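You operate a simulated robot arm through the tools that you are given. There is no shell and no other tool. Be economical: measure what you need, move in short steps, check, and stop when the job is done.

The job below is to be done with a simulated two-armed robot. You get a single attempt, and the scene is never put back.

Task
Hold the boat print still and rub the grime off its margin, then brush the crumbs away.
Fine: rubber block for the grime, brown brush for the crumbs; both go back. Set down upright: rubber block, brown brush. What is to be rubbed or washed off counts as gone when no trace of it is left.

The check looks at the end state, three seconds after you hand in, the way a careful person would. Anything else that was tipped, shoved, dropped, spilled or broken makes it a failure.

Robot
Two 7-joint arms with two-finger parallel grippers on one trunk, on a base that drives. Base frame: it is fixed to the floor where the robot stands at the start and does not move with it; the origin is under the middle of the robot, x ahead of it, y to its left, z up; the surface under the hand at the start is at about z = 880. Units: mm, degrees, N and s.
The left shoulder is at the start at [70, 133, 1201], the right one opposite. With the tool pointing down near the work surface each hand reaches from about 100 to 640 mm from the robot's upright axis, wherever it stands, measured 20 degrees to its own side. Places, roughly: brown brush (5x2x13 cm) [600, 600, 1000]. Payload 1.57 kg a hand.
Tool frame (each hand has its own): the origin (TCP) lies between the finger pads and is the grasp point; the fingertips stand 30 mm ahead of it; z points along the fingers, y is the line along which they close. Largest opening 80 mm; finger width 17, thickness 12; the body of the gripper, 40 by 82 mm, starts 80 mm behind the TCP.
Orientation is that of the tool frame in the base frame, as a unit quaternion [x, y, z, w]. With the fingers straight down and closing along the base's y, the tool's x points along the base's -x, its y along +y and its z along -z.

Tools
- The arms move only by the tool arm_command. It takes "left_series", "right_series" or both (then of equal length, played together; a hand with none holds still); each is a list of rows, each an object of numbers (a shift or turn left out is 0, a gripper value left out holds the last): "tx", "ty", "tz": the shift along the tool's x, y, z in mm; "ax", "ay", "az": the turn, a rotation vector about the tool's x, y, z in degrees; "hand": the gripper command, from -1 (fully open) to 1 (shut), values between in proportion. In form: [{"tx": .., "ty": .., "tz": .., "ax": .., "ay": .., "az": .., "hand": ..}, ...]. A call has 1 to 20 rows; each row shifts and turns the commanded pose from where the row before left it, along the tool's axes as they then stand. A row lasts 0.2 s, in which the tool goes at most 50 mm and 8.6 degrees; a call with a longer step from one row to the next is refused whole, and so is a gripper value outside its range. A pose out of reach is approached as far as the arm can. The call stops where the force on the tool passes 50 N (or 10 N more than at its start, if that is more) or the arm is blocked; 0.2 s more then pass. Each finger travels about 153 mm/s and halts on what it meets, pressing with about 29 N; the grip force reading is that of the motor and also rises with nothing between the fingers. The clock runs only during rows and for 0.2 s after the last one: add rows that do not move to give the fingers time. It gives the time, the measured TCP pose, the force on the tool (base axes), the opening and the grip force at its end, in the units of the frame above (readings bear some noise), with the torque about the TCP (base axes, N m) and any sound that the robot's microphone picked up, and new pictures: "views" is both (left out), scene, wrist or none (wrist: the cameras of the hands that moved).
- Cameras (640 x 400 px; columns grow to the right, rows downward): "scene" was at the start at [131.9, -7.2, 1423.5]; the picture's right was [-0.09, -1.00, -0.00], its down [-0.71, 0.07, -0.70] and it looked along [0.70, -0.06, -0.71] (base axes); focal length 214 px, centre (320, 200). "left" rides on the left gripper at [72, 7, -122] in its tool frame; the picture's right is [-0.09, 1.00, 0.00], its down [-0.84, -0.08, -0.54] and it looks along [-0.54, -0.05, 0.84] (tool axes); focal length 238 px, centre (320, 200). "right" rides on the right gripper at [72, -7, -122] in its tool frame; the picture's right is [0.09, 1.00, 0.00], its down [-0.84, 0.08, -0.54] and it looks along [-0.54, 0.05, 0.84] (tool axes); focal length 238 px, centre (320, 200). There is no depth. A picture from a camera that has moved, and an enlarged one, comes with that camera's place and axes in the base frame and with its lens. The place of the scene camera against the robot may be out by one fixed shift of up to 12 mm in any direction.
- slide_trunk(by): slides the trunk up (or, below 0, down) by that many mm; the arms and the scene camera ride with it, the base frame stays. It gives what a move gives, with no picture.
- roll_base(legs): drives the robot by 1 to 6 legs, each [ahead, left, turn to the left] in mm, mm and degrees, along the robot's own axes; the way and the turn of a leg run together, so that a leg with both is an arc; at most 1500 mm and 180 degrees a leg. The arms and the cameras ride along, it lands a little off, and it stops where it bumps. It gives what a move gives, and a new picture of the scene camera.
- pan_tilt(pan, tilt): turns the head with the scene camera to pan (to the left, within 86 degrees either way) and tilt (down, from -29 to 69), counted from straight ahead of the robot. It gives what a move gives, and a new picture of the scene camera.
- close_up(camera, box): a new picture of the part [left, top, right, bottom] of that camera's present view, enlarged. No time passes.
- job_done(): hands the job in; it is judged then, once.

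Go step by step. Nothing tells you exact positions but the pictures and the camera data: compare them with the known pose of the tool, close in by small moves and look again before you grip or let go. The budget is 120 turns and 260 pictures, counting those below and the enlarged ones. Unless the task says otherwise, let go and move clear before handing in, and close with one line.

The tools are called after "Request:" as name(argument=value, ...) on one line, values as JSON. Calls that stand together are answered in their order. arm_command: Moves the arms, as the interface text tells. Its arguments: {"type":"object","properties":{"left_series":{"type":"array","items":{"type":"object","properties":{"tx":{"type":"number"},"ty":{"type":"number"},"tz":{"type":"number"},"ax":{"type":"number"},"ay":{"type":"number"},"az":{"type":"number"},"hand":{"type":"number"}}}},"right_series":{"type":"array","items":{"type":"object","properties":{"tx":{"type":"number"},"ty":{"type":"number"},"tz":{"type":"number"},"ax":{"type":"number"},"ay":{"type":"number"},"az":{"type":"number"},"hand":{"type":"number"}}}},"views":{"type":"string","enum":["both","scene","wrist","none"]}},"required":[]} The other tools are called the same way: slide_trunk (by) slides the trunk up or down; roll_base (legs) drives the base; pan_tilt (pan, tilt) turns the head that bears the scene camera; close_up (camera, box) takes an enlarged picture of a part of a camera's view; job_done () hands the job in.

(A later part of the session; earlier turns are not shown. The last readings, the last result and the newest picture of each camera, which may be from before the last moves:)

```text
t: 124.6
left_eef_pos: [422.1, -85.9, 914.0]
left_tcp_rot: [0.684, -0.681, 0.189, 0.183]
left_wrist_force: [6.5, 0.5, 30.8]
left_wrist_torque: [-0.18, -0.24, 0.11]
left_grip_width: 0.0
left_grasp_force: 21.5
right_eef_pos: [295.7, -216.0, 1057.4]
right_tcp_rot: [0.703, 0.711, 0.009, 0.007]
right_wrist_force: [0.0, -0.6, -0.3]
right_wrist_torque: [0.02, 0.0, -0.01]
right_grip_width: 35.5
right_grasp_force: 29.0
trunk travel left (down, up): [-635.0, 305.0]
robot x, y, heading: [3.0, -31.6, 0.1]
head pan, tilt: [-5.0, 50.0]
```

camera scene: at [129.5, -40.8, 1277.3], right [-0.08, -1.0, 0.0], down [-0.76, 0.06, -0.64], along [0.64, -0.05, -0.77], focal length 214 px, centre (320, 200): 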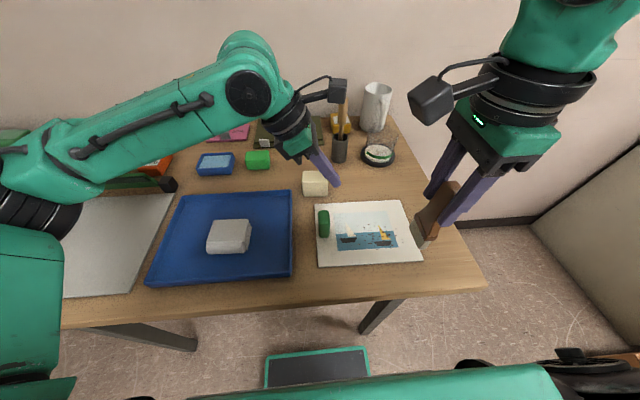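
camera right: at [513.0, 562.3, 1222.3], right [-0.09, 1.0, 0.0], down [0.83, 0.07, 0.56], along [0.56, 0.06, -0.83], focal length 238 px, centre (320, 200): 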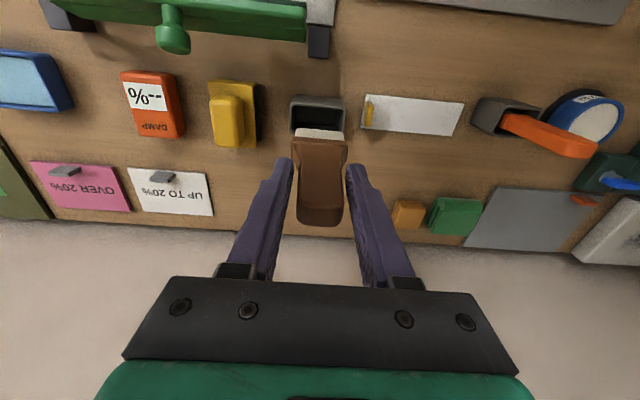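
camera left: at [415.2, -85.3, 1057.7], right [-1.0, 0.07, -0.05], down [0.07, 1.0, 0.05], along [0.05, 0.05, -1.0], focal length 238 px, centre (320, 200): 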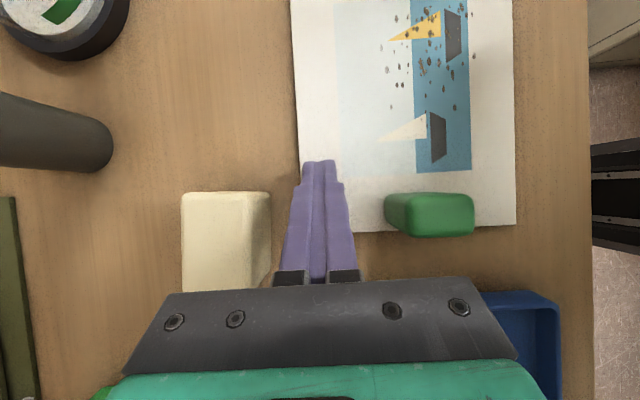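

Hold is firm at 30 N. Now I bring the brush to the left end of the far lane, tilted 12° so the bristles lead left, and lower it to just above the print.

Request:
arm_command(right_series=[{"tx": 25, "ty": 20}, {"tx": 25, "ty": 20}, {"tx": 26, "ty": 21}, {"ay": 6}, {"ay": 6}, {"tx": -5.4, "tz": 25}, {"tx": -5.4, "tz": 25}, {}], views="both")

Request:
close_up(camera="scene", box=[280, 150, 440, 270])

Request:
close_up(camera="left", box=[240, 0, 560, 200])

```text
t: 126.4
left_eef_pos: [420.7, -84.3, 914.6]
left_tcp_rot: [0.684, -0.681, 0.189, 0.183]
left_wrist_force: [6.3, 1.8, 34.5]
left_wrist_torque: [-0.23, -0.18, 0.2]
left_grip_width: 0.0
left_grasp_force: 21.3
right_eef_pos: [357.5, -140.2, 1007.8]
right_tcp_rot: [0.698, 0.708, 0.082, -0.067]
right_wrist_force: [-0.1, -1.4, -0.2]
right_wrist_torque: [0.03, 0.01, 0.01]
right_grip_width: 34.9
right_grasp_force: 28.6
trunk travel left (down, up): [-635.0, 305.0]
robot x, y, heading: [2.5, -39.8, 0.3]
head pan, tilt: [-5.0, 50.0]
camera scene: at [126.5, -39.3, 1277.8], right [-0.08, -1.0, 0.0], down [-0.76, 0.06, -0.64], along [0.64, -0.05, -0.76], focal length 214 px, centre (320, 200)
camera right: at [346.0, -95.3, 1142.6], right [0.99, 0.1, 0.04], down [0.08, -0.93, 0.36], along [0.08, -0.35, -0.93], focal length 238 px, centre (320, 200)
```

scene: 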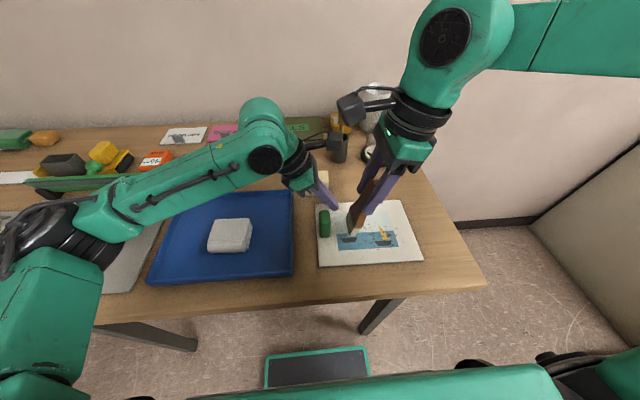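
right: 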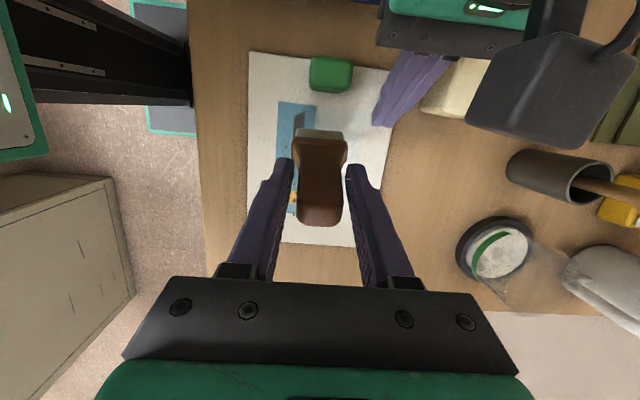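

```text
3.33 times, centred on (360, 210) of scene
camera zoom: at [126.5, -39.3, 1277.8], right [-0.08, -1.0, 0.0], down [-0.76, 0.06, -0.64], along [0.64, -0.05, -0.76], focal length 715 px, centre (187, 167)
```

zoom: 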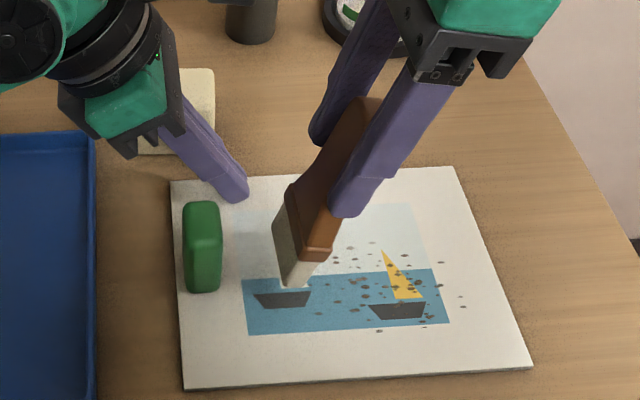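

```text
2.00 times, centred on (400, 100) of left
camera zoom: at [412.6, -84.5, 1056.8], right [-1.0, 0.07, -0.05], down [0.07, 1.0, 0.04], along [0.06, 0.04, -1.0], focal length 477 px, centre (160, 400)
```

zoom: 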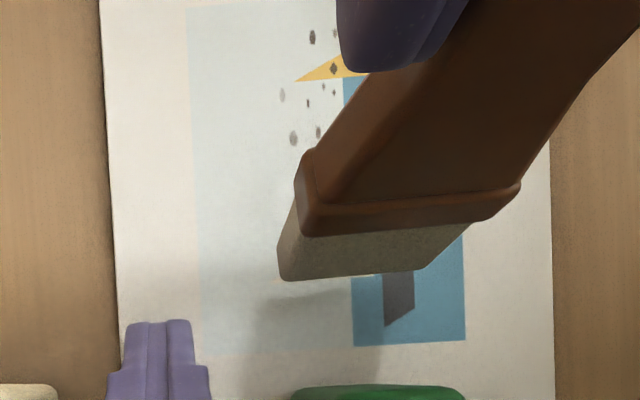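

The bristles are left of all far-lane crumbs with both hands clear of each other. Lowering to light contact.

Request:
arm_command(right_series=[{"tz": 7.8, "tx": -1.7}, {"tz": 5.9, "tx": -1.2}, {"tz": 2, "tx": -0.4}, {}], views="none")

Request:
close_up(camera="scene", box=[320, 195, 400, 255])

```text
t: 127.4
left_eef_pos: [420.3, -85.9, 914.6]
left_tcp_rot: [0.685, -0.68, 0.188, 0.182]
left_wrist_force: [10.6, 0.0, 30.3]
left_wrist_torque: [-0.25, -0.27, 0.18]
left_grip_width: 0.0
left_grasp_force: 21.3
right_eef_pos: [358.1, -140.0, 994.2]
right_tcp_rot: [0.698, 0.708, 0.086, -0.066]
right_wrist_force: [3.4, -4.3, 28.8]
right_wrist_torque: [-0.01, -0.09, 0.0]
right_grip_width: 35.8
right_grasp_force: 29.2
trunk travel left (down, up): [-635.0, 305.0]
robot x, y, heading: [-0.7, -32.1, 0.0]
head pan, tilt: [-5.0, 50.0]
```

```text
6.67 times, centred on (360, 225) of scene
camera zoom: at [125.5, -39.7, 1278.2], right [-0.08, -1.0, 0.0], down [-0.76, 0.06, -0.65], along [0.64, -0.05, -0.76], focal length 1430 px, centre (53, 33)
```

zoom: 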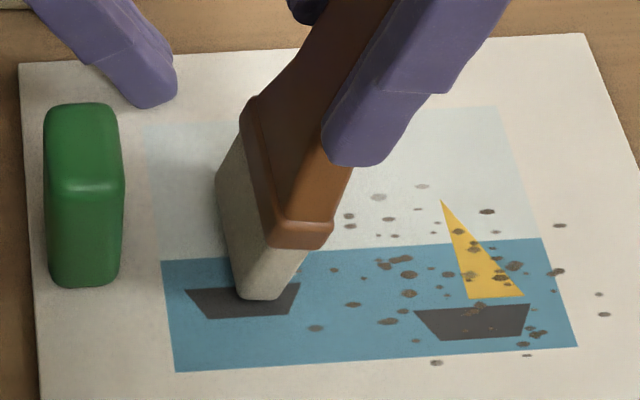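

Too firm (29 N); I ease off ~2.5 mm and sweep right, past the print's right edge.

Request:
arm_command(right_series=[{"tz": -2.4, "tx": 0.5}, {}, {}], views="none")

```text
t: 128.2
left_eef_pos: [420.0, -85.2, 914.4]
left_tcp_rot: [0.684, -0.681, 0.189, 0.182]
left_wrist_force: [4.1, -2.0, 34.2]
left_wrist_torque: [-0.32, -0.12, 0.1]
left_grip_width: 0.0
left_grasp_force: 21.4
right_eef_pos: [355.7, -139.9, 993.9]
right_tcp_rot: [0.697, 0.709, 0.082, -0.068]
right_wrist_force: [2.9, 2.5, 9.6]
right_wrist_torque: [0.38, -0.21, -0.06]
right_grip_width: 35.5
right_grasp_force: 29.0
trunk travel left (down, up): [-635.0, 305.0]
robot x, y, heading: [-0.4, -32.8, 0.2]
head pan, tilt: [-5.0, 50.0]
```

Request:
arm_command(right_series=[{"tz": -0.5}, {"tx": -14.7, "tz": -3.1}, {"tx": -14.7, "tz": -3.1}, {"tx": -14.7, "tz": -3.1}, {"tx": -14.7, "tz": -3.1}, {"tx": -14.7, "tz": -3.1}, {"tx": -14.7, "tz": -3.1}, {"tx": -14.7, "tz": -3.1}, {"tx": -14.7, "tz": -3.1}, {"tx": -14.7, "tz": -3.1}, {"tx": -14.7, "tz": -3.1}, {"tx": -14.7, "tz": -3.1}, {}], views="wrist")

Request:
close_up(camera="scene", box=[300, 180, 460, 280])

Request:
close_up(camera="left", box=[240, 0, 560, 200])

```text
t: 131.0
left_eef_pos: [419.1, -85.4, 914.1]
left_tcp_rot: [0.683, -0.681, 0.188, 0.182]
left_wrist_force: [0.5, 1.2, 34.4]
left_wrist_torque: [-0.25, -0.02, 0.04]
left_grip_width: 0.0
left_grasp_force: 20.9
right_eef_pos: [357.9, -306.9, 995.4]
right_tcp_rot: [0.698, 0.708, 0.083, -0.067]
right_wrist_force: [0.2, 0.1, -1.3]
right_wrist_torque: [0.01, 0.0, -0.02]
right_grip_width: 35.4
right_grasp_force: 28.5
trunk travel left (down, up): [-635.0, 305.0]
robot x, y, heading: [0.9, -31.4, 0.0]
head pan, tilt: [-5.0, 50.0]
camera right: at [346.2, -260.7, 1129.6], right [0.99, 0.1, 0.04], down [0.08, -0.93, 0.36], along [0.08, -0.35, -0.93], focal length 238 px, centre (320, 200)
```

right: 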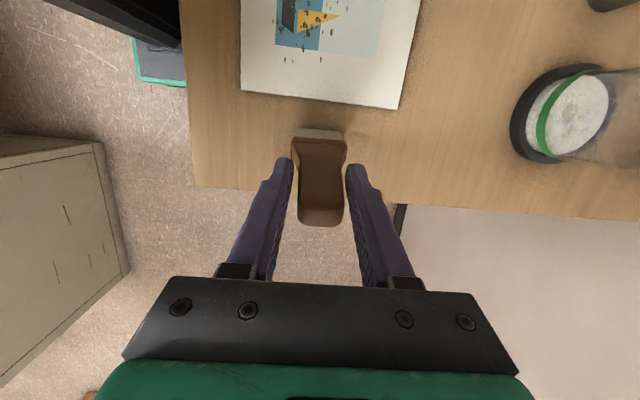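

```text
4.00 times, centred on (380, 230) of scene
camera zoom: at [124.9, -39.4, 1277.9], right [-0.08, -1.0, 0.0], down [-0.76, 0.06, -0.65], along [0.64, -0.05, -0.76], focal length 858 px, centre (80, 80)
```

zoom: 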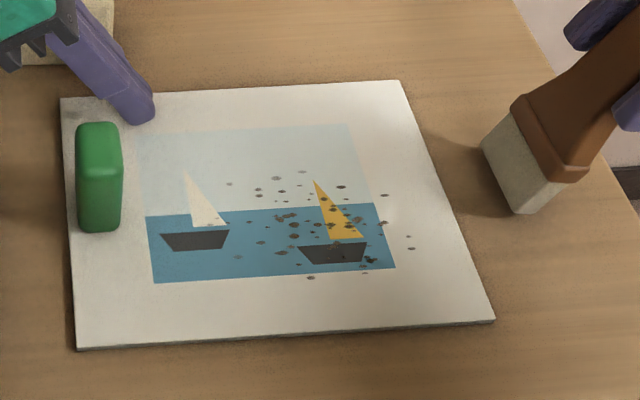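

```text
2.00 times, centred on (400, 100) of left
camera zoom: at [411.2, -84.6, 1056.8], right [-1.0, 0.07, -0.05], down [0.07, 1.0, 0.05], along [0.06, 0.04, -1.0], focal length 477 px, centre (160, 400)
```

zoom: 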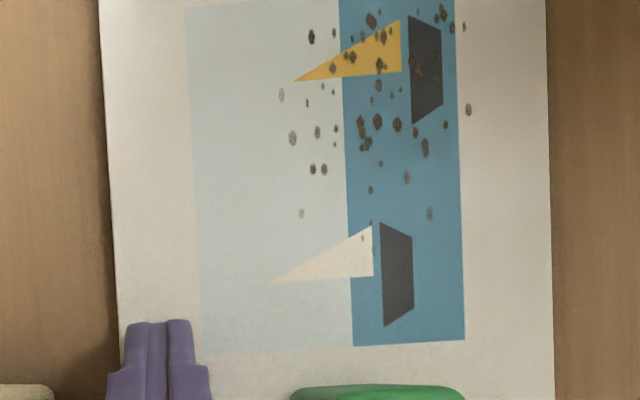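

No crumbs moved — the brush had floated off contact. I return to the start and repeat with a bit more pressure.

Request:
arm_command(right_series=[{"tz": -19.6, "tx": 4.2}, {"tx": 40.3, "tz": 8.6}, {"tx": 40.3, "tz": 8.6}, {"tx": 40.3, "tz": 8.6}, {"tx": 40.3, "tz": 8.6}, {"tz": 9.8, "tx": -2.1}, {"tz": 8, "tx": -1.7}, {"tz": 3, "tx": -0.6}, {}], views="none")

```text
t: 133.0
left_eef_pos: [418.5, -85.0, 914.2]
left_tcp_rot: [0.684, -0.681, 0.188, 0.182]
left_wrist_force: [0.9, -0.6, 33.0]
left_wrist_torque: [-0.26, -0.07, 0.04]
left_grip_width: 0.1
left_grasp_force: 21.2
right_eef_pos: [356.2, -141.0, 994.6]
right_tcp_rot: [0.698, 0.708, 0.084, -0.066]
right_wrist_force: [0.7, -0.8, 6.3]
right_wrist_torque: [0.04, 0.06, 0.01]
right_grip_width: 35.3
right_grasp_force: 28.9
trunk travel left (down, up): [-635.0, 305.0]
robot x, y, heading: [2.2, -36.8, 0.1]
head pan, tilt: [-5.0, 50.0]
```

Request:
arm_command(right_series=[{"tz": 0.6}, {"tx": -14.7, "tz": -3.1}, {"tx": -14.7, "tz": -3.1}, {"tx": -14.7, "tz": -3.1}, {"tx": -14.7, "tz": -3.1}], views="none")

Request:
close_up(camera="scene", box=[300, 180, 460, 280])

```text
t: 134.2
left_eef_pos: [419.2, -86.8, 915.8]
left_tcp_rot: [0.684, -0.681, 0.189, 0.182]
left_wrist_force: [3.9, -7.5, 28.1]
left_wrist_torque: [-0.44, -0.12, 0.17]
left_grip_width: 0.0
left_grasp_force: 21.2
right_eef_pos: [356.4, -199.5, 993.7]
right_tcp_rot: [0.698, 0.708, 0.083, -0.067]
right_wrist_force: [-0.7, 6.1, 17.8]
right_wrist_torque: [0.88, 0.03, -0.02]
right_grip_width: 35.6
right_grasp_force: 29.1
trunk travel left (down, up): [-635.0, 305.0]
robot x, y, heading: [0.0, -33.8, 0.3]
head pan, tilt: [-5.0, 50.0]
```

```text
4.00 times, centred on (380, 230) of scene
camera zoom: at [124.4, -38.9, 1278.0], right [-0.08, -1.0, 0.0], down [-0.76, 0.06, -0.65], along [0.64, -0.05, -0.76], focal length 858 px, centre (80, 80)
```

zoom: 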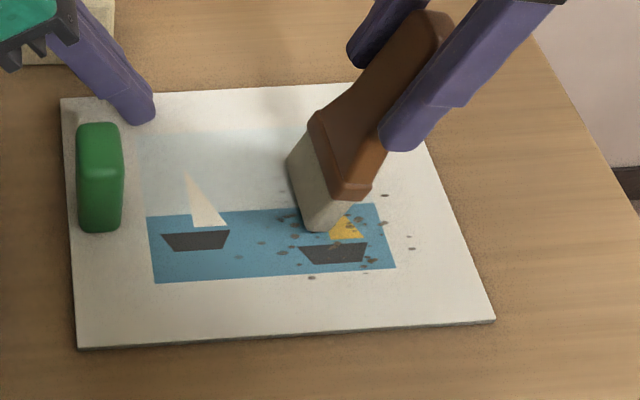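

That works — the swept crumbs are gone. I finish the lane, then do the near lane.

Request:
arm_command(right_series=[{"tx": -14.7, "tz": -3.4}, {"tx": -14.7, "tz": -3.1}, {"tx": -14.7, "tz": -3.1}, {"tx": -14.7, "tz": -3.1}, {"tx": -14.7, "tz": -3.1}, {"tx": -14.7, "tz": -3.1}, {"tz": -19.6, "tx": 4.2}, {"tx": 40.3, "tz": 8.6, "ty": -7}, {"tx": 40.3, "tz": 8.6, "ty": -7}, {"tx": 40.3, "tz": 8.6, "ty": -7}, {"tx": 34, "tz": 7.2, "ty": -5}, {}], views="none")

Request:
close_up(camera="scene", box=[300, 180, 460, 280])

Request:
close_up(camera="left", box=[240, 0, 560, 200])

```text
t: 136.8
left_eef_pos: [418.7, -84.4, 913.9]
left_tcp_rot: [0.685, -0.68, 0.188, 0.181]
left_wrist_force: [-1.5, -0.6, 34.7]
left_wrist_torque: [-0.24, 0.05, -0.12]
left_grip_width: 0.0
left_grasp_force: 21.5
right_eef_pos: [327.5, -132.4, 1012.8]
right_tcp_rot: [0.698, 0.709, 0.083, -0.065]
right_wrist_force: [0.6, -0.2, -0.3]
right_wrist_torque: [0.0, -0.04, -0.06]
right_grip_width: 35.7
right_grasp_force: 28.8
trunk travel left (down, up): [-635.0, 305.0]
robot x, y, heading: [0.8, -35.3, 0.3]
head pan, tilt: [-5.0, 50.0]
```

```text
4.00 times, centred on (380, 230) of scene
camera zoom: at [124.3, -39.5, 1278.0], right [-0.08, -1.0, 0.0], down [-0.76, 0.06, -0.65], along [0.64, -0.05, -0.76], focal length 858 px, centre (80, 80)
```

zoom: 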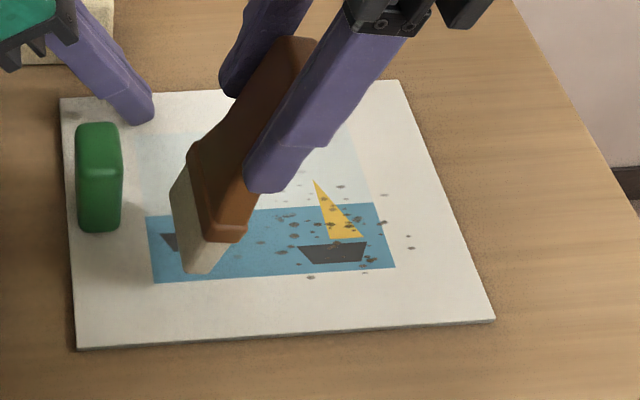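

```text
2.00 times, centred on (400, 100) of left
camera zoom: at [410.7, -84.6, 1056.8], right [-1.0, 0.07, -0.05], down [0.07, 1.0, 0.05], along [0.06, 0.04, -1.0], focal length 477 px, centre (160, 400)
```

zoom: 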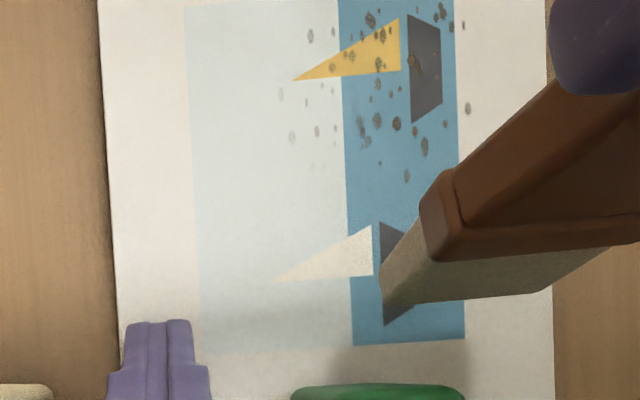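

The crumbs fade with each firm pass. Now the near lane with steady pressure.

Request:
arm_command(right_series=[{"tz": 9.8, "tx": -2.1}, {"tz": 7.5, "tx": -1.7}, {"tz": 1.5}, {}], views="none")

```text
t: 137.8
left_eef_pos: [418.1, -85.5, 913.6]
left_tcp_rot: [0.684, -0.681, 0.188, 0.181]
left_wrist_force: [-2.5, 0.4, 35.1]
left_wrist_torque: [-0.28, 0.04, -0.05]
left_grip_width: 0.0
left_grasp_force: 21.0
right_eef_pos: [328.8, -133.0, 993.1]
right_tcp_rot: [0.698, 0.708, 0.084, -0.066]
right_wrist_force: [-0.4, -0.3, 0.5]
right_wrist_torque: [-0.05, -0.01, 0.02]
right_grip_width: 35.6
right_grasp_force: 29.0
trunk travel left (down, up): [-635.0, 305.0]
robot x, y, heading: [2.2, -33.8, 0.2]
head pan, tilt: [-5.0, 50.0]
```

Request:
arm_command(right_series=[{"tz": 1.2}, {}], views="none")

```text
t: 138.4
left_eef_pos: [419.4, -85.1, 914.4]
left_tcp_rot: [0.684, -0.681, 0.188, 0.181]
left_wrist_force: [2.6, -0.2, 32.7]
left_wrist_torque: [-0.26, -0.07, -0.04]
left_grip_width: 0.2
left_grasp_force: 21.5
right_eef_pos: [329.8, -132.9, 992.7]
right_tcp_rot: [0.698, 0.708, 0.084, -0.067]
right_wrist_force: [-1.3, -1.8, 9.4]
right_wrist_torque: [0.02, 0.19, 0.02]
right_grip_width: 35.6
right_grasp_force: 28.5
trunk travel left (down, up): [-635.0, 305.0]
robot x, y, heading: [5.0, -34.0, 0.3]
head pan, tilt: [-5.0, 50.0]
```

Request:
arm_command(right_series=[{"tz": 0.6}, {"tx": -14.3, "tz": -3}, {"tx": -14.3, "tz": -3}, {"tx": -14.3, "tz": -3}, {"tx": -14.3, "tz": -3}, {"tx": -14.3, "tz": -3}, {"tx": -14.3, "tz": -3}, {"tx": -14.3, "tz": -3}, {"tx": -14.3, "tz": -3}, {"tx": -14.3, "tz": -3}, {"tx": -14.3, "tz": -3}, {"tx": -14.3, "tz": -3}, {}], views="none")

Request:
close_up(camera="scene", box=[300, 180, 460, 280])

Request:
close_up(camera="left", box=[240, 0, 560, 200])

```text
t: 141.2
left_eef_pos: [418.9, -85.2, 915.7]
left_tcp_rot: [0.685, -0.68, 0.188, 0.182]
left_wrist_force: [-2.3, 1.2, 34.3]
left_wrist_torque: [-0.22, 0.04, -0.08]
left_grip_width: 0.0
left_grasp_force: 21.6
right_eef_pos: [330.3, -293.6, 990.9]
right_tcp_rot: [0.698, 0.708, 0.083, -0.067]
right_wrist_force: [0.8, 0.2, -0.6]
right_wrist_torque: [0.02, -0.01, 0.0]
right_grip_width: 36.0
right_grasp_force: 29.1
trunk travel left (down, up): [-635.0, 305.0]
robot x, y, heading: [-0.8, -32.7, 0.2]
head pan, tilt: [-5.0, 50.0]
```

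```text
4.00 times, centred on (380, 230) of scene
camera zoom: at [124.1, -39.2, 1277.9], right [-0.08, -1.0, 0.0], down [-0.76, 0.06, -0.65], along [0.64, -0.05, -0.76], focal length 858 px, centre (80, 80)
```

zoom: 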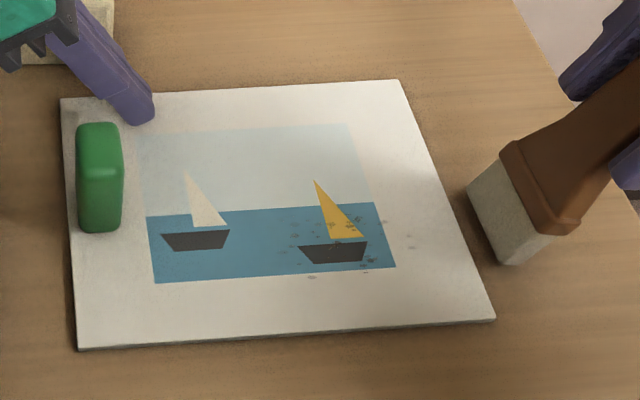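

```text
2.00 times, centred on (400, 100) of left
camera zoom: at [410.6, -84.4, 1056.8], right [-1.0, 0.07, -0.05], down [0.07, 1.0, 0.05], along [0.06, 0.04, -1.0], focal length 477 px, centre (160, 400)
```

zoom: 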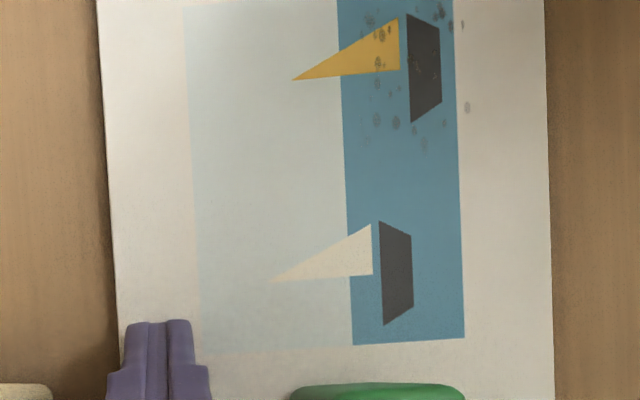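

Nearly gone. Another two passes over the same area.

Request:
arm_command(right_series=[{"tz": -19.6, "tx": 4.2}, {"tx": 39, "tz": 8.3, "ty": 2}, {"tx": 39, "tz": 8.3, "ty": 2}, {"tx": 39, "tz": 8.3}, {"tx": 37, "tz": 7.9}, {"tz": 9.8, "tx": -2.1}, {"tz": 9, "tx": -1.9}, {}], views="none")

```text
t: 143.0
left_eef_pos: [418.8, -85.9, 914.1]
left_tcp_rot: [0.685, -0.681, 0.188, 0.181]
left_wrist_force: [-1.8, 0.4, 34.8]
left_wrist_torque: [-0.28, 0.05, -0.1]
left_grip_width: 0.0
left_grasp_force: 21.7
right_eef_pos: [333.6, -136.0, 992.6]
right_tcp_rot: [0.698, 0.708, 0.083, -0.067]
right_wrist_force: [-1.0, -0.3, -0.8]
right_wrist_torque: [0.02, -0.01, 0.0]
right_grip_width: 35.6
right_grasp_force: 28.7
trunk travel left (down, up): [-635.0, 305.0]
robot x, y, heading: [-1.5, -34.8, 0.2]
head pan, tilt: [-5.0, 50.0]
```

Request:
arm_command(right_series=[{"tz": 1}, {"tz": 0.8}, {"tx": -14.3, "tz": -3}, {"tx": -14.3, "tz": -3}, {"tx": -14.3, "tz": -3}, {"tx": -14.3, "tz": -3}, {"tx": -14.3, "tz": -3}, {"tx": -14.3, "tz": -3}, {"tx": -14.3, "tz": -3}, {"tx": -14.3, "tz": -3}, {"tx": -14.3, "tz": -3}, {"tx": -14.3, "tz": -3}, {"tx": -14.3, "tz": -3}, {"tz": -19.6, "tx": 4.2}, {"tx": 39, "tz": 8.3}, {"tx": 39, "tz": 8.3}, {"tx": 39, "tz": 8.3}, {"tx": 37, "tz": 7.9}, {}], views="none")

Request:
arm_command(right_series=[{"tz": 9.8, "tx": -2.1}, {"tz": 9.2, "tx": -1.9}, {"tz": 0.7}, {}], views="none")

Request:
close_up(camera="scene", box=[340, 190, 440, 265])

```text
t: 147.0
left_eef_pos: [418.7, -85.4, 913.8]
left_tcp_rot: [0.684, -0.681, 0.188, 0.181]
left_wrist_force: [-1.9, 0.1, 34.4]
left_wrist_torque: [-0.26, 0.05, -0.18]
left_grip_width: 0.0
left_grasp_force: 20.8
right_eef_pos: [332.0, -138.0, 1008.4]
right_tcp_rot: [0.698, 0.708, 0.083, -0.066]
right_wrist_force: [0.4, -0.1, -0.5]
right_wrist_torque: [0.02, 0.02, 0.0]
right_grip_width: 35.7
right_grasp_force: 29.2
trunk travel left (down, up): [-635.0, 305.0]
robot x, y, heading: [-0.5, -38.3, 0.5]
head pan, tilt: [-5.0, 50.0]
```

```text
t: 148.0
left_eef_pos: [418.8, -85.0, 914.4]
left_tcp_rot: [0.684, -0.681, 0.188, 0.181]
left_wrist_force: [0.0, 1.0, 33.8]
left_wrist_torque: [-0.23, 0.01, -0.07]
left_grip_width: 0.1
left_grasp_force: 21.3
right_eef_pos: [333.5, -137.8, 989.2]
right_tcp_rot: [0.697, 0.709, 0.084, -0.068]
right_wrist_force: [0.0, -1.3, 4.6]
right_wrist_torque: [0.01, 0.07, 0.0]
right_grip_width: 36.3
right_grasp_force: 28.6
trunk travel left (down, up): [-635.0, 305.0]
robot x, y, heading: [0.6, -30.2, 0.2]
head pan, tilt: [-5.0, 50.0]
```

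```text
5.33 times, centred on (390, 228) of scene
camera zoom: at [124.2, -39.4, 1278.0], right [-0.08, -1.0, 0.0], down [-0.76, 0.06, -0.65], along [0.64, -0.05, -0.76], focal length 1144 px, centre (-53, 53)
```

zoom: 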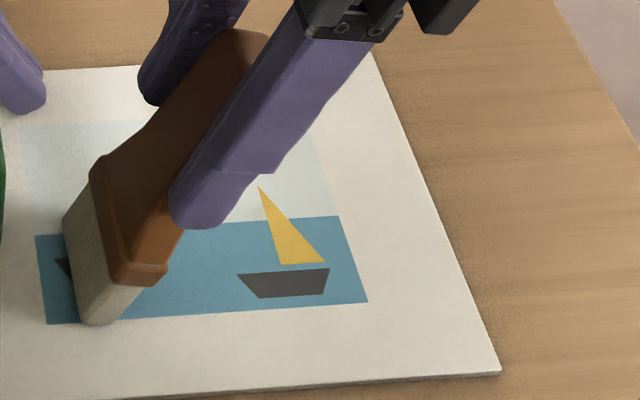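

Crumbs appear gone; one more sweep to be sure, then lift and inspect.

Request:
arm_command(right_series=[{"tz": 0.5, "ty": 8}, {"tx": -14.3, "tz": -3.05}, {"tx": -14.3, "tz": -3.05}, {"tx": -14.3, "tz": -3.05}, {"tx": -14.3, "tz": -3.05}, {"tx": -14.3, "tz": -3.05}, {"tx": -14.3, "tz": -3.05}, {"tx": -14.3, "tz": -3.05}, {"tx": -14.3, "tz": -3.05}, {"tx": -14.3, "tz": -3.05}, {"tx": -14.3, "tz": -3.05}, {"tx": -14.3, "tz": -3.05}, {"tz": -19.6, "tx": 4.2}, {"tz": -39, "tx": 8}, {"tz": -39, "tx": 8}, {}], views="both")

Request:
close_up(camera="scene", box=[310, 190, 430, 265])

Request:
close_up(camera="right", box=[200, 0, 460, 160])

Request:
close_up(camera="left", box=[240, 0, 560, 200])

```text
t: 151.4
left_eef_pos: [419.2, -84.9, 913.8]
left_tcp_rot: [0.684, -0.681, 0.188, 0.181]
left_wrist_force: [-0.7, 1.0, 34.9]
left_wrist_torque: [-0.21, 0.07, -0.02]
left_grip_width: 0.0
left_grasp_force: 21.3
right_eef_pos: [341.1, -297.3, 1089.5]
right_tcp_rot: [0.698, 0.708, 0.084, -0.066]
right_wrist_force: [1.0, 0.1, -1.5]
right_wrist_torque: [-0.01, -0.01, 0.0]
right_grip_width: 36.0
right_grasp_force: 29.2
trunk travel left (down, up): [-635.0, 305.0]
robot x, y, heading: [2.7, -36.2, 0.4]
head pan, tilt: [-5.0, 50.0]
camera scene: at [124.3, -39.3, 1278.0], right [-0.08, -1.0, 0.0], down [-0.76, 0.06, -0.65], along [0.64, -0.05, -0.76], focal length 214 px, centre (320, 200)
camera right: at [330.6, -253.3, 1223.3], right [0.99, 0.1, 0.04], down [0.08, -0.93, 0.36], along [0.08, -0.35, -0.93], focal length 238 px, centre (320, 200)
```

scene: 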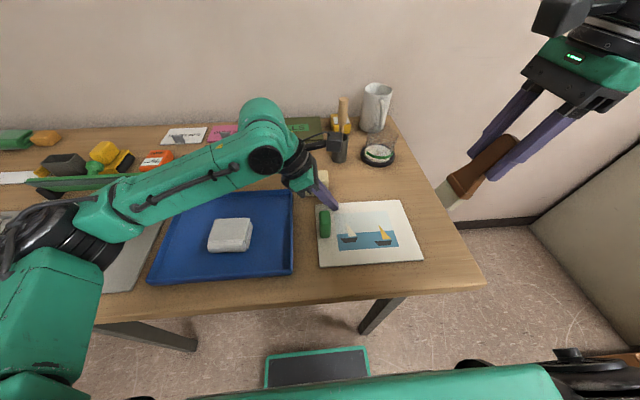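
right: 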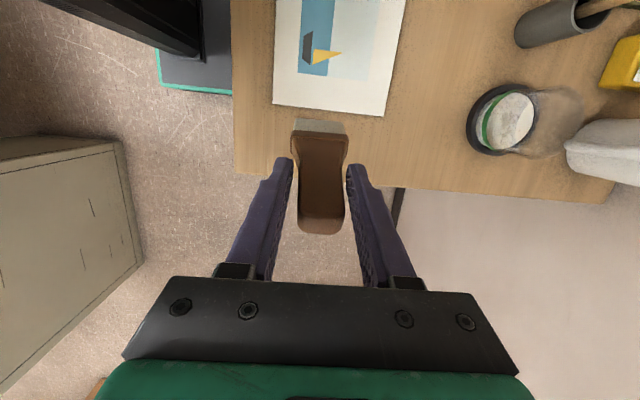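

```text
5.33 times, centred on (370, 228) of scene
camera zoom: at [124.3, -39.3, 1278.0], right [-0.08, -1.0, 0.0], down [-0.76, 0.06, -0.65], along [0.64, -0.05, -0.76], focal length 1144 px, centre (53, 53)
```

zoom: 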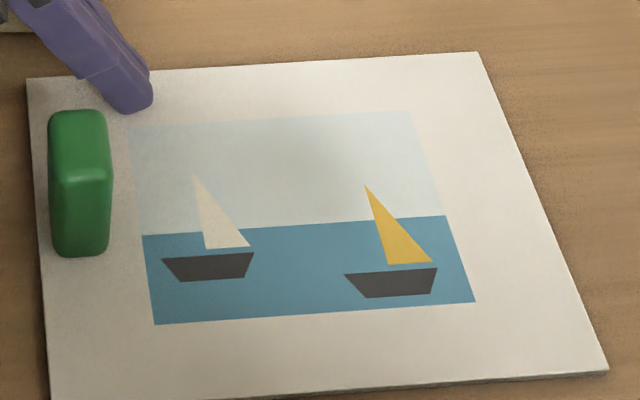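

```text
2.46 times, centred on (330, 80) of right
camera zoom: at [330.6, -253.3, 1223.3], right [0.99, 0.1, 0.04], down [0.08, -0.93, 0.36], along [0.08, -0.35, -0.93], focal length 587 px, centre (295, 495)
```

zoom: 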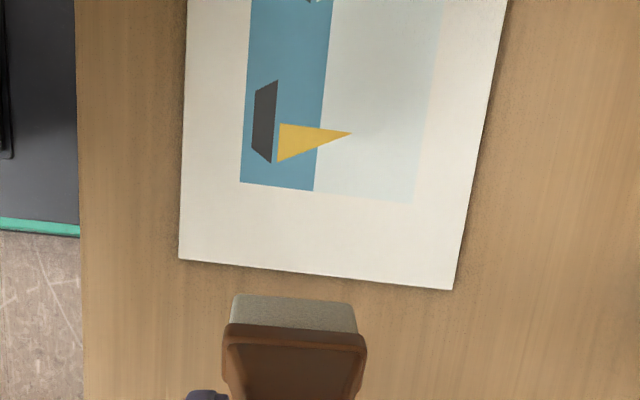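

```text
2.00 times, centred on (400, 100) of left
camera zoom: at [410.7, -84.5, 1056.8], right [-1.0, 0.07, -0.05], down [0.07, 1.0, 0.05], along [0.06, 0.04, -1.0], focal length 477 px, centre (160, 400)
```

zoom: 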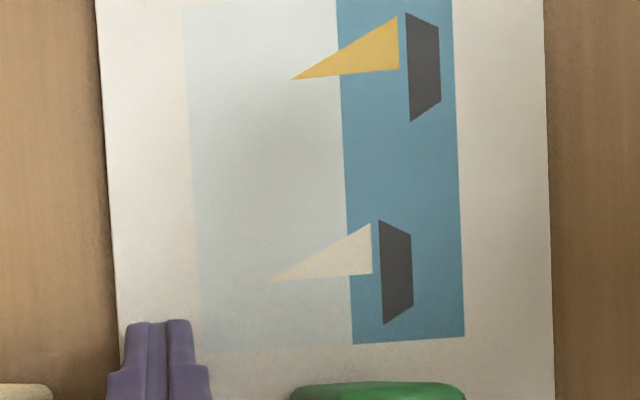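

The print is spotless and unmoved. I release the hold: lift the left hand, untilt it and move it off; also untilt the brush hand.

Request:
arm_command(left_series=[{"tz": -8.7, "tx": 5}, {"tz": -30, "tx": 17}, {"tz": -35, "tx": 20}, {"tz": -35, "tx": 20}, {"ay": -7.5}, {"ay": -7.5}, {"ay": -7.5}, {"ay": -7.5}, {"tx": -40, "tz": -20}, {"tx": -40, "tz": -20}, {"tx": -40, "tz": -20}, {"tx": -30, "tz": -20}, {}], right_series=[{}, {}, {}, {}, {"ay": -6}, {"ay": -6}, {"tx": 20, "ty": -10}, {"tx": 20, "ty": -10}, {"tx": 20, "ty": -10}, {"tx": 20, "ty": -10}, {}, {}, {}], views="scene")

```text
t: 154.2
left_eef_pos: [422.2, 65.9, 1114.8]
left_tcp_rot: [0.709, -0.706, 0.001, 0.0]
left_wrist_force: [0.2, 0.0, -0.3]
left_wrist_torque: [0.02, 0.02, -0.01]
left_grip_width: 0.0
left_grasp_force: 21.3
right_eef_pos: [304.5, -221.6, 1085.6]
right_tcp_rot: [0.703, 0.711, 0.009, 0.006]
right_wrist_force: [-0.1, 1.0, -1.4]
right_wrist_torque: [0.02, 0.0, 0.02]
right_grip_width: 35.9
right_grasp_force: 28.9
trunk travel left (down, up): [-635.0, 305.0]
robot x, y, heading: [2.5, -34.3, 0.0]
head pan, tilt: [-5.0, 50.0]
camera scene: at [130.0, -40.9, 1277.3], right [-0.08, -1.0, 0.0], down [-0.76, 0.06, -0.64], along [0.64, -0.05, -0.77], focal length 214 px, centre (320, 200)
```

scene: 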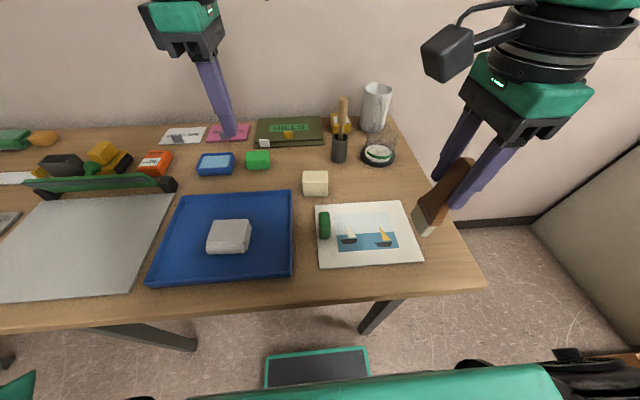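

Request:
slide_trunk(by=140)

Request:
arm_command(left_series=[{"ty": 40}, {"ty": 39}, {"tz": -40}, {"tz": -40}, {}, {}, {}, {}, {}, {}, {}], right_series=[{"az": -8}, {"az": -8}, {"az": -8}, {"az": -8}, {"az": -8}, {"az": -8}, {"az": -8}, {"az": -8}, {"az": -8}, {"az": -8}, {}], views="scene")

```text
t: 155.9
left_eef_pos: [422.1, 66.3, 1256.2]
left_tcp_rot: [0.709, -0.705, 0.0, 0.001]
left_wrist_force: [-0.1, -0.6, -0.8]
left_wrist_torque: [-0.03, 0.03, -0.01]
left_grip_width: 0.0
left_grasp_force: 21.3
right_eef_pos: [303.7, -221.7, 1227.5]
right_tcp_rot: [0.702, 0.712, 0.009, 0.006]
right_wrist_force: [0.0, 0.0, -1.1]
right_wrist_torque: [0.01, -0.02, -0.04]
right_grip_width: 36.0
right_grasp_force: 29.1
trunk travel left (down, up): [-775.0, 165.0]
robot x, y, heading: [-0.3, -32.1, -0.0]
head pan, tilt: [-5.0, 50.0]
```

```text
t: 158.3
left_eef_pos: [342.8, 65.2, 1334.7]
left_tcp_rot: [0.71, -0.705, 0.001, 0.0]
left_wrist_force: [-0.6, 0.4, 0.5]
left_wrist_torque: [0.0, -0.02, -0.02]
left_grip_width: 0.2
left_grasp_force: 21.1
right_eef_pos: [304.1, -219.4, 1226.0]
right_tcp_rot: [0.08, 0.997, 0.003, 0.01]
right_wrist_force: [-0.1, -0.2, -0.3]
right_wrist_torque: [0.01, -0.01, 0.04]
right_grip_width: 35.8
right_grasp_force: 29.5
trunk travel left (down, up): [-775.0, 165.0]
robot x, y, heading: [2.9, -34.2, 0.4]
head pan, tilt: [-5.0, 50.0]
camera scene: at [129.5, -40.1, 1417.3], right [-0.08, -1.0, 0.0], down [-0.76, 0.06, -0.64], along [0.64, -0.05, -0.77], focal length 214 px, centre (320, 200)
```

scene: 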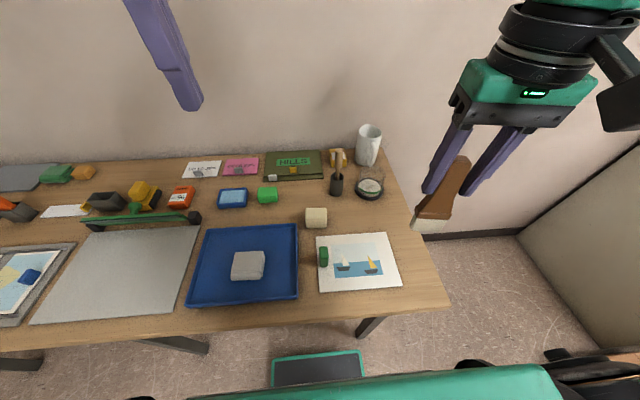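

Now I drive back to the brush holder, with the same ending pose as at pick-up.

Request:
roll_base(legs=[[0, 732, 0], [35, 0, 0], [0, 0, 9.5]])

Request:
pan_tilt(pan=-5, tilt=40)

```text
t: 163.6
left_eef_pos: [356.5, 860.7, 1334.2]
left_tcp_rot: [0.764, -0.646, 0.0, 0.001]
left_wrist_force: [0.0, 0.2, -0.4]
left_wrist_torque: [-0.05, 0.05, 0.03]
left_grip_width: 0.1
left_grasp_force: 20.8
right_eef_pos: [364.0, 571.9, 1226.3]
right_tcp_rot: [0.001, 1.0, 0.004, 0.009]
right_wrist_force: [-0.4, -0.2, -1.7]
right_wrist_torque: [0.0, 0.03, 0.0]
right_grip_width: 36.2
right_grasp_force: 29.1
trunk travel left (down, up): [-775.0, 165.0]
robot x, y, heading: [33.8, 708.1, 9.5]
head pan, tilt: [-5.0, 50.0]
stopped in leg 3: the robot was blocked; the commanded pose is now the measured one
camera scene: at [162.5, 721.3, 1417.1], right [0.08, -1.0, 0.0], down [-0.76, -0.06, -0.64], along [0.64, 0.05, -0.77], focal length 214 px, centre (320, 200)
```

scene: 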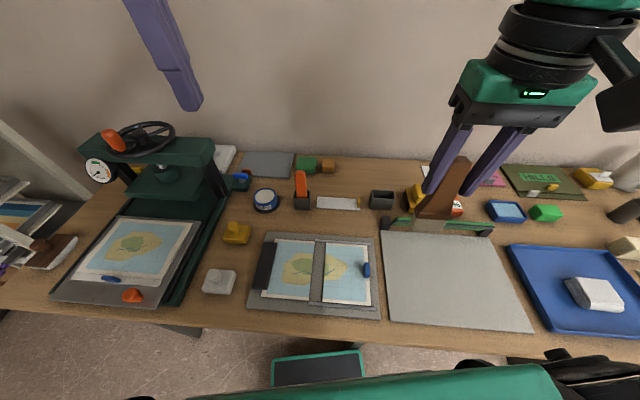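

```text
t: 164.3
left_eef_pos: [355.2, 859.3, 1334.2]
left_tcp_rot: [0.764, -0.645, 0.0, 0.0]
left_wrist_force: [-0.8, -0.2, -0.2]
left_wrist_torque: [0.01, -0.01, -0.02]
left_grip_width: 0.0
left_grasp_force: 21.2
right_eef_pos: [362.2, 570.5, 1225.9]
right_tcp_rot: [0.001, 1.0, 0.002, 0.009]
right_wrist_force: [0.0, -0.6, -0.3]
right_wrist_torque: [0.0, 0.03, -0.02]
right_grip_width: 35.8
right_grasp_force: 28.8
trunk travel left (down, up): [-775.0, 165.0]
robot x, y, heading: [30.0, 710.0, 9.7]
head pan, tilt: [-5.0, 40.0]
camera scene: at [168.8, 720.6, 1431.4], right [0.08, -1.0, 0.0], down [-0.64, -0.05, -0.77], along [0.76, 0.06, -0.64], focal length 214 px, centre (320, 200)
```

scene: 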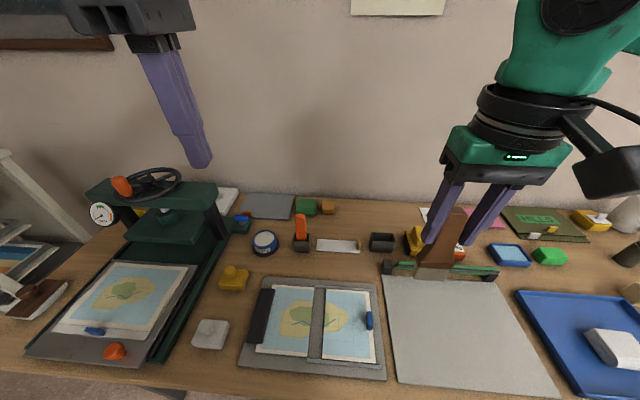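

The turn reported a block right at its end; I look left to see what was touched.

Request:
pan_tilt(pan=70, tilt=35)

Request:
pan_tilt(pan=-5, tilt=40)

```text
t: 165.8
left_eef_pos: [354.0, 857.7, 1334.5]
left_tcp_rot: [0.763, -0.646, 0.0, 0.0]
left_wrist_force: [-1.4, 0.3, 0.5]
left_wrist_torque: [-0.01, 0.0, 0.03]
left_grip_width: 0.0
left_grasp_force: 21.4
right_eef_pos: [361.9, 570.8, 1226.3]
right_tcp_rot: [0.001, 1.0, 0.003, 0.009]
right_wrist_force: [-0.2, 0.0, -0.9]
right_wrist_torque: [0.0, 0.02, -0.02]
right_grip_width: 35.9
right_grasp_force: 29.3
trunk travel left (down, up): [-775.0, 165.0]
robot x, y, heading: [31.4, 703.5, 9.0]
head pan, tilt: [70.0, 35.0]
camera scene: at [99.7, 800.1, 1439.1], right [0.98, -0.18, 0.0], down [-0.1, -0.56, -0.82], along [0.15, 0.81, -0.57], focal length 214 px, centre (320, 200)
```

scene: 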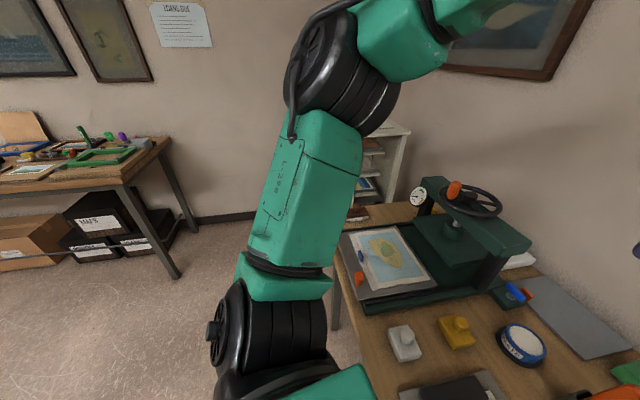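

```text
t: 167.3
left_eef_pos: [354.7, 857.0, 1335.9]
left_tcp_rot: [0.764, -0.645, 0.0, 0.001]
left_wrist_force: [0.4, 1.2, 0.1]
left_wrist_torque: [-0.03, 0.0, 0.01]
left_grip_width: 0.0
left_grasp_force: 21.0
right_eef_pos: [362.2, 571.2, 1225.8]
right_tcp_rot: [0.001, 1.0, 0.002, 0.009]
right_wrist_force: [-0.4, -0.2, -0.8]
right_wrist_torque: [-0.02, -0.01, 0.04]
right_grip_width: 35.9
right_grasp_force: 29.2
trunk travel left (down, up): [-775.0, 165.0]
robot x, y, heading: [36.0, 704.9, 9.5]
head pan, tilt: [-5.0, 40.0]
camera scene: at [168.4, 720.4, 1431.5], right [0.08, -1.0, 0.0], down [-0.64, -0.05, -0.77], along [0.76, 0.06, -0.64], focal length 214 px, centre (320, 200)
```

scene: 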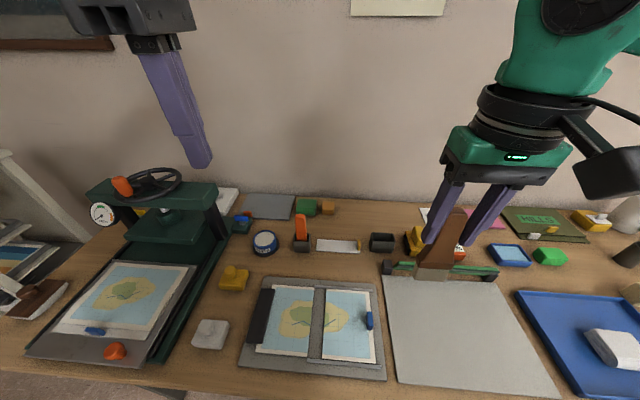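

Nothing is near the left arm and everything stands as before. I lower the brush hand and extend to above the holder.

Request:
arm_command(right_series=[{"tz": 40}, {"tz": 40}, {"tz": 38}, {"tx": -40}, {"tx": -40}, {"tx": -40}, {"tx": -40}, {"tx": -40}, {"tx": -26}, {}], views="both")

Request:
close_up(camera="scene", box=[320, 130, 460, 255])

Request:
close_up(camera="right", box=[240, 60, 400, 240])

```text
t: 169.5
left_eef_pos: [353.7, 856.9, 1335.3]
left_tcp_rot: [0.765, -0.645, 0.0, 0.0]
left_wrist_force: [-0.1, -0.1, 0.5]
left_wrist_torque: [-0.01, 0.02, 0.01]
left_grip_width: 0.1
left_grasp_force: 21.3
right_eef_pos: [590.4, 571.0, 1112.1]
right_tcp_rot: [0.0, 1.0, 0.004, 0.009]
right_wrist_force: [0.7, 0.3, -0.7]
right_wrist_torque: [0.01, -0.01, -0.02]
right_grip_width: 35.9
right_grasp_force: 28.9
trunk travel left (down, up): [-775.0, 165.0]
robot x, y, heading: [33.2, 703.2, 9.7]
head pan, tilt: [-5.0, 40.0]
camera scene: at [167.9, 719.9, 1431.6], right [0.08, -1.0, 0.0], down [-0.64, -0.05, -0.77], along [0.76, 0.06, -0.64], focal length 214 px, centre (320, 200)
camera right: at [514.9, 564.5, 1232.8], right [-0.09, 1.0, 0.01], down [0.83, 0.07, 0.56], along [0.56, 0.06, -0.83], focal length 238 px, centre (320, 200)
```

scene: 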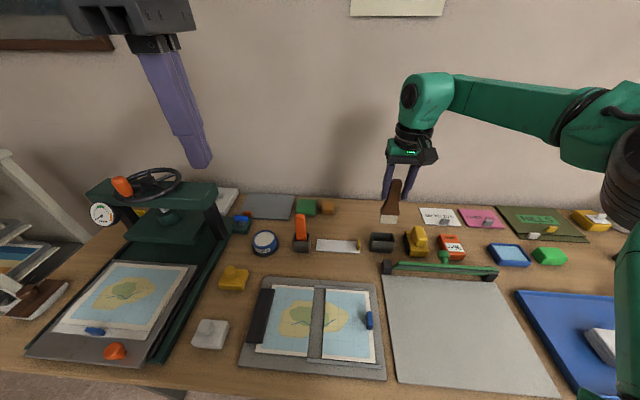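
right: 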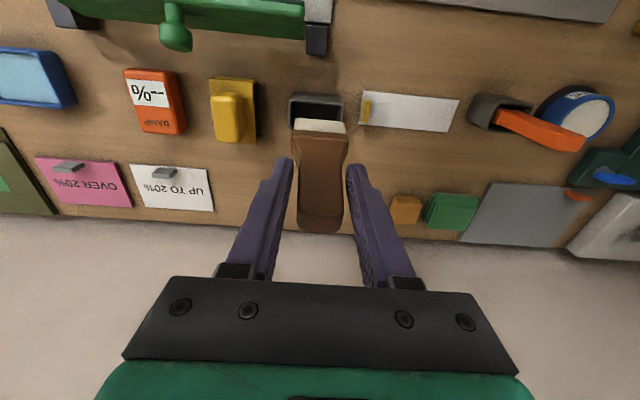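

```text
3.20 times, centred on (390, 192) of scene
camera zoom: at [167.9, 719.9, 1431.6], right [0.08, -1.0, 0.0], down [-0.64, -0.05, -0.77], along [0.76, 0.06, -0.64], focal length 686 px, centre (96, 224)
```

zoom: 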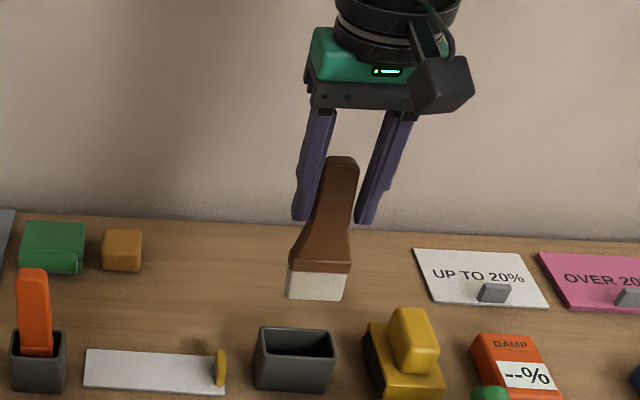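

```text
2.22 times, centred on (320, 150) of right
camera zoom: at [514.9, 564.5, 1232.8], right [-0.09, 1.0, 0.01], down [0.83, 0.07, 0.56], along [0.56, 0.06, -0.83], focal length 530 px, centre (320, 311)
```

zoom: 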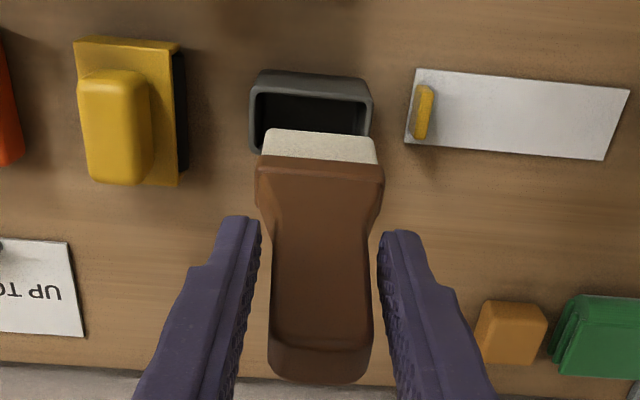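

The brush pivoted ~6° in the grip during sweeping (bristles toward the robot) and slid up a few mm. I counter-rotate by 6° and lower to just above the holder rim to check alignment.

Request:
arm_command(right_series=[{"ay": -6}, {}, {"tz": 20}, {"tz": 20}, {}], views="wrist")

Request:
close_up(camera="scene", box=[330, 160, 450, 260])

Request:
close_up(camera="right", box=[240, 60, 400, 240])

```text
t: 170.7
left_eef_pos: [354.0, 858.5, 1335.5]
left_tcp_rot: [0.764, -0.646, 0.0, 0.0]
left_wrist_force: [-0.1, 1.0, 0.1]
left_wrist_torque: [0.05, 0.01, 0.01]
left_grip_width: 0.0
left_grasp_force: 21.4
right_eef_pos: [595.9, 570.7, 1072.8]
right_tcp_rot: [0.001, 0.998, 0.004, 0.062]
right_wrist_force: [-0.1, 0.3, -0.8]
right_wrist_torque: [0.0, 0.0, 0.01]
right_grip_width: 36.0
right_grasp_force: 29.0
trunk travel left (down, up): [-775.0, 165.0]
robot x, y, heading: [34.3, 704.9, 9.3]
head pan, tilt: [-5.0, 40.0]
camera right: at [507.9, 564.5, 1184.8], right [-0.09, 1.0, 0.0], down [0.76, 0.07, 0.64], along [0.64, 0.05, -0.77], focal length 238 px, centre (320, 200)
```

right: 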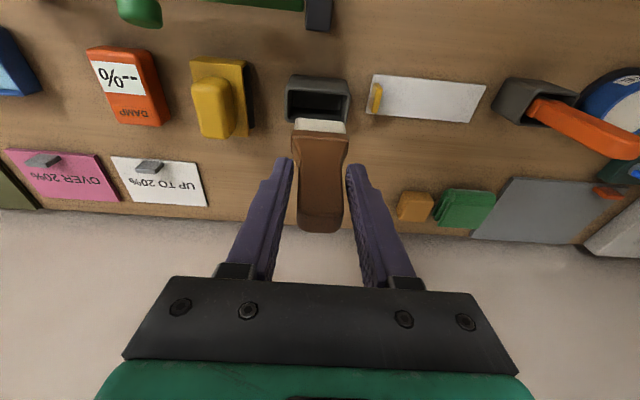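

```text
4.00 times, centred on (390, 210) of scene
camera zoom: at [168.0, 720.3, 1431.6], right [0.08, -1.0, 0.0], down [-0.64, -0.05, -0.77], along [0.76, 0.06, -0.64], focal length 858 px, centre (40, 160)
```

zoom: 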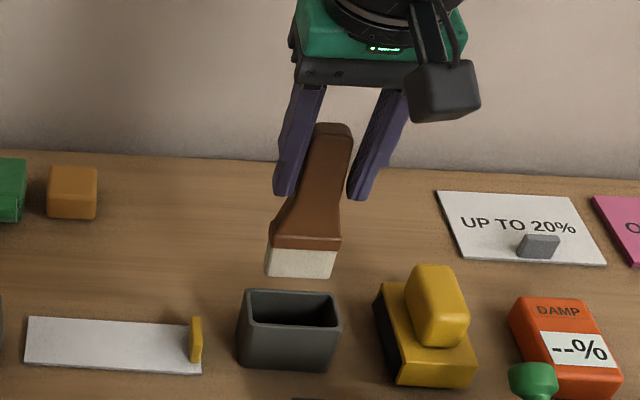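

```text
2.22 times, centred on (320, 150) of right
camera zoom: at [507.9, 564.5, 1184.8], right [-0.09, 1.0, 0.0], down [0.76, 0.07, 0.64], along [0.64, 0.05, -0.77], focal length 530 px, centre (320, 311)
```

zoom: 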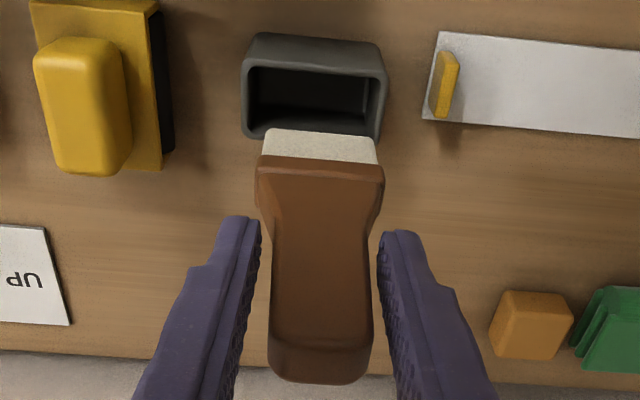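

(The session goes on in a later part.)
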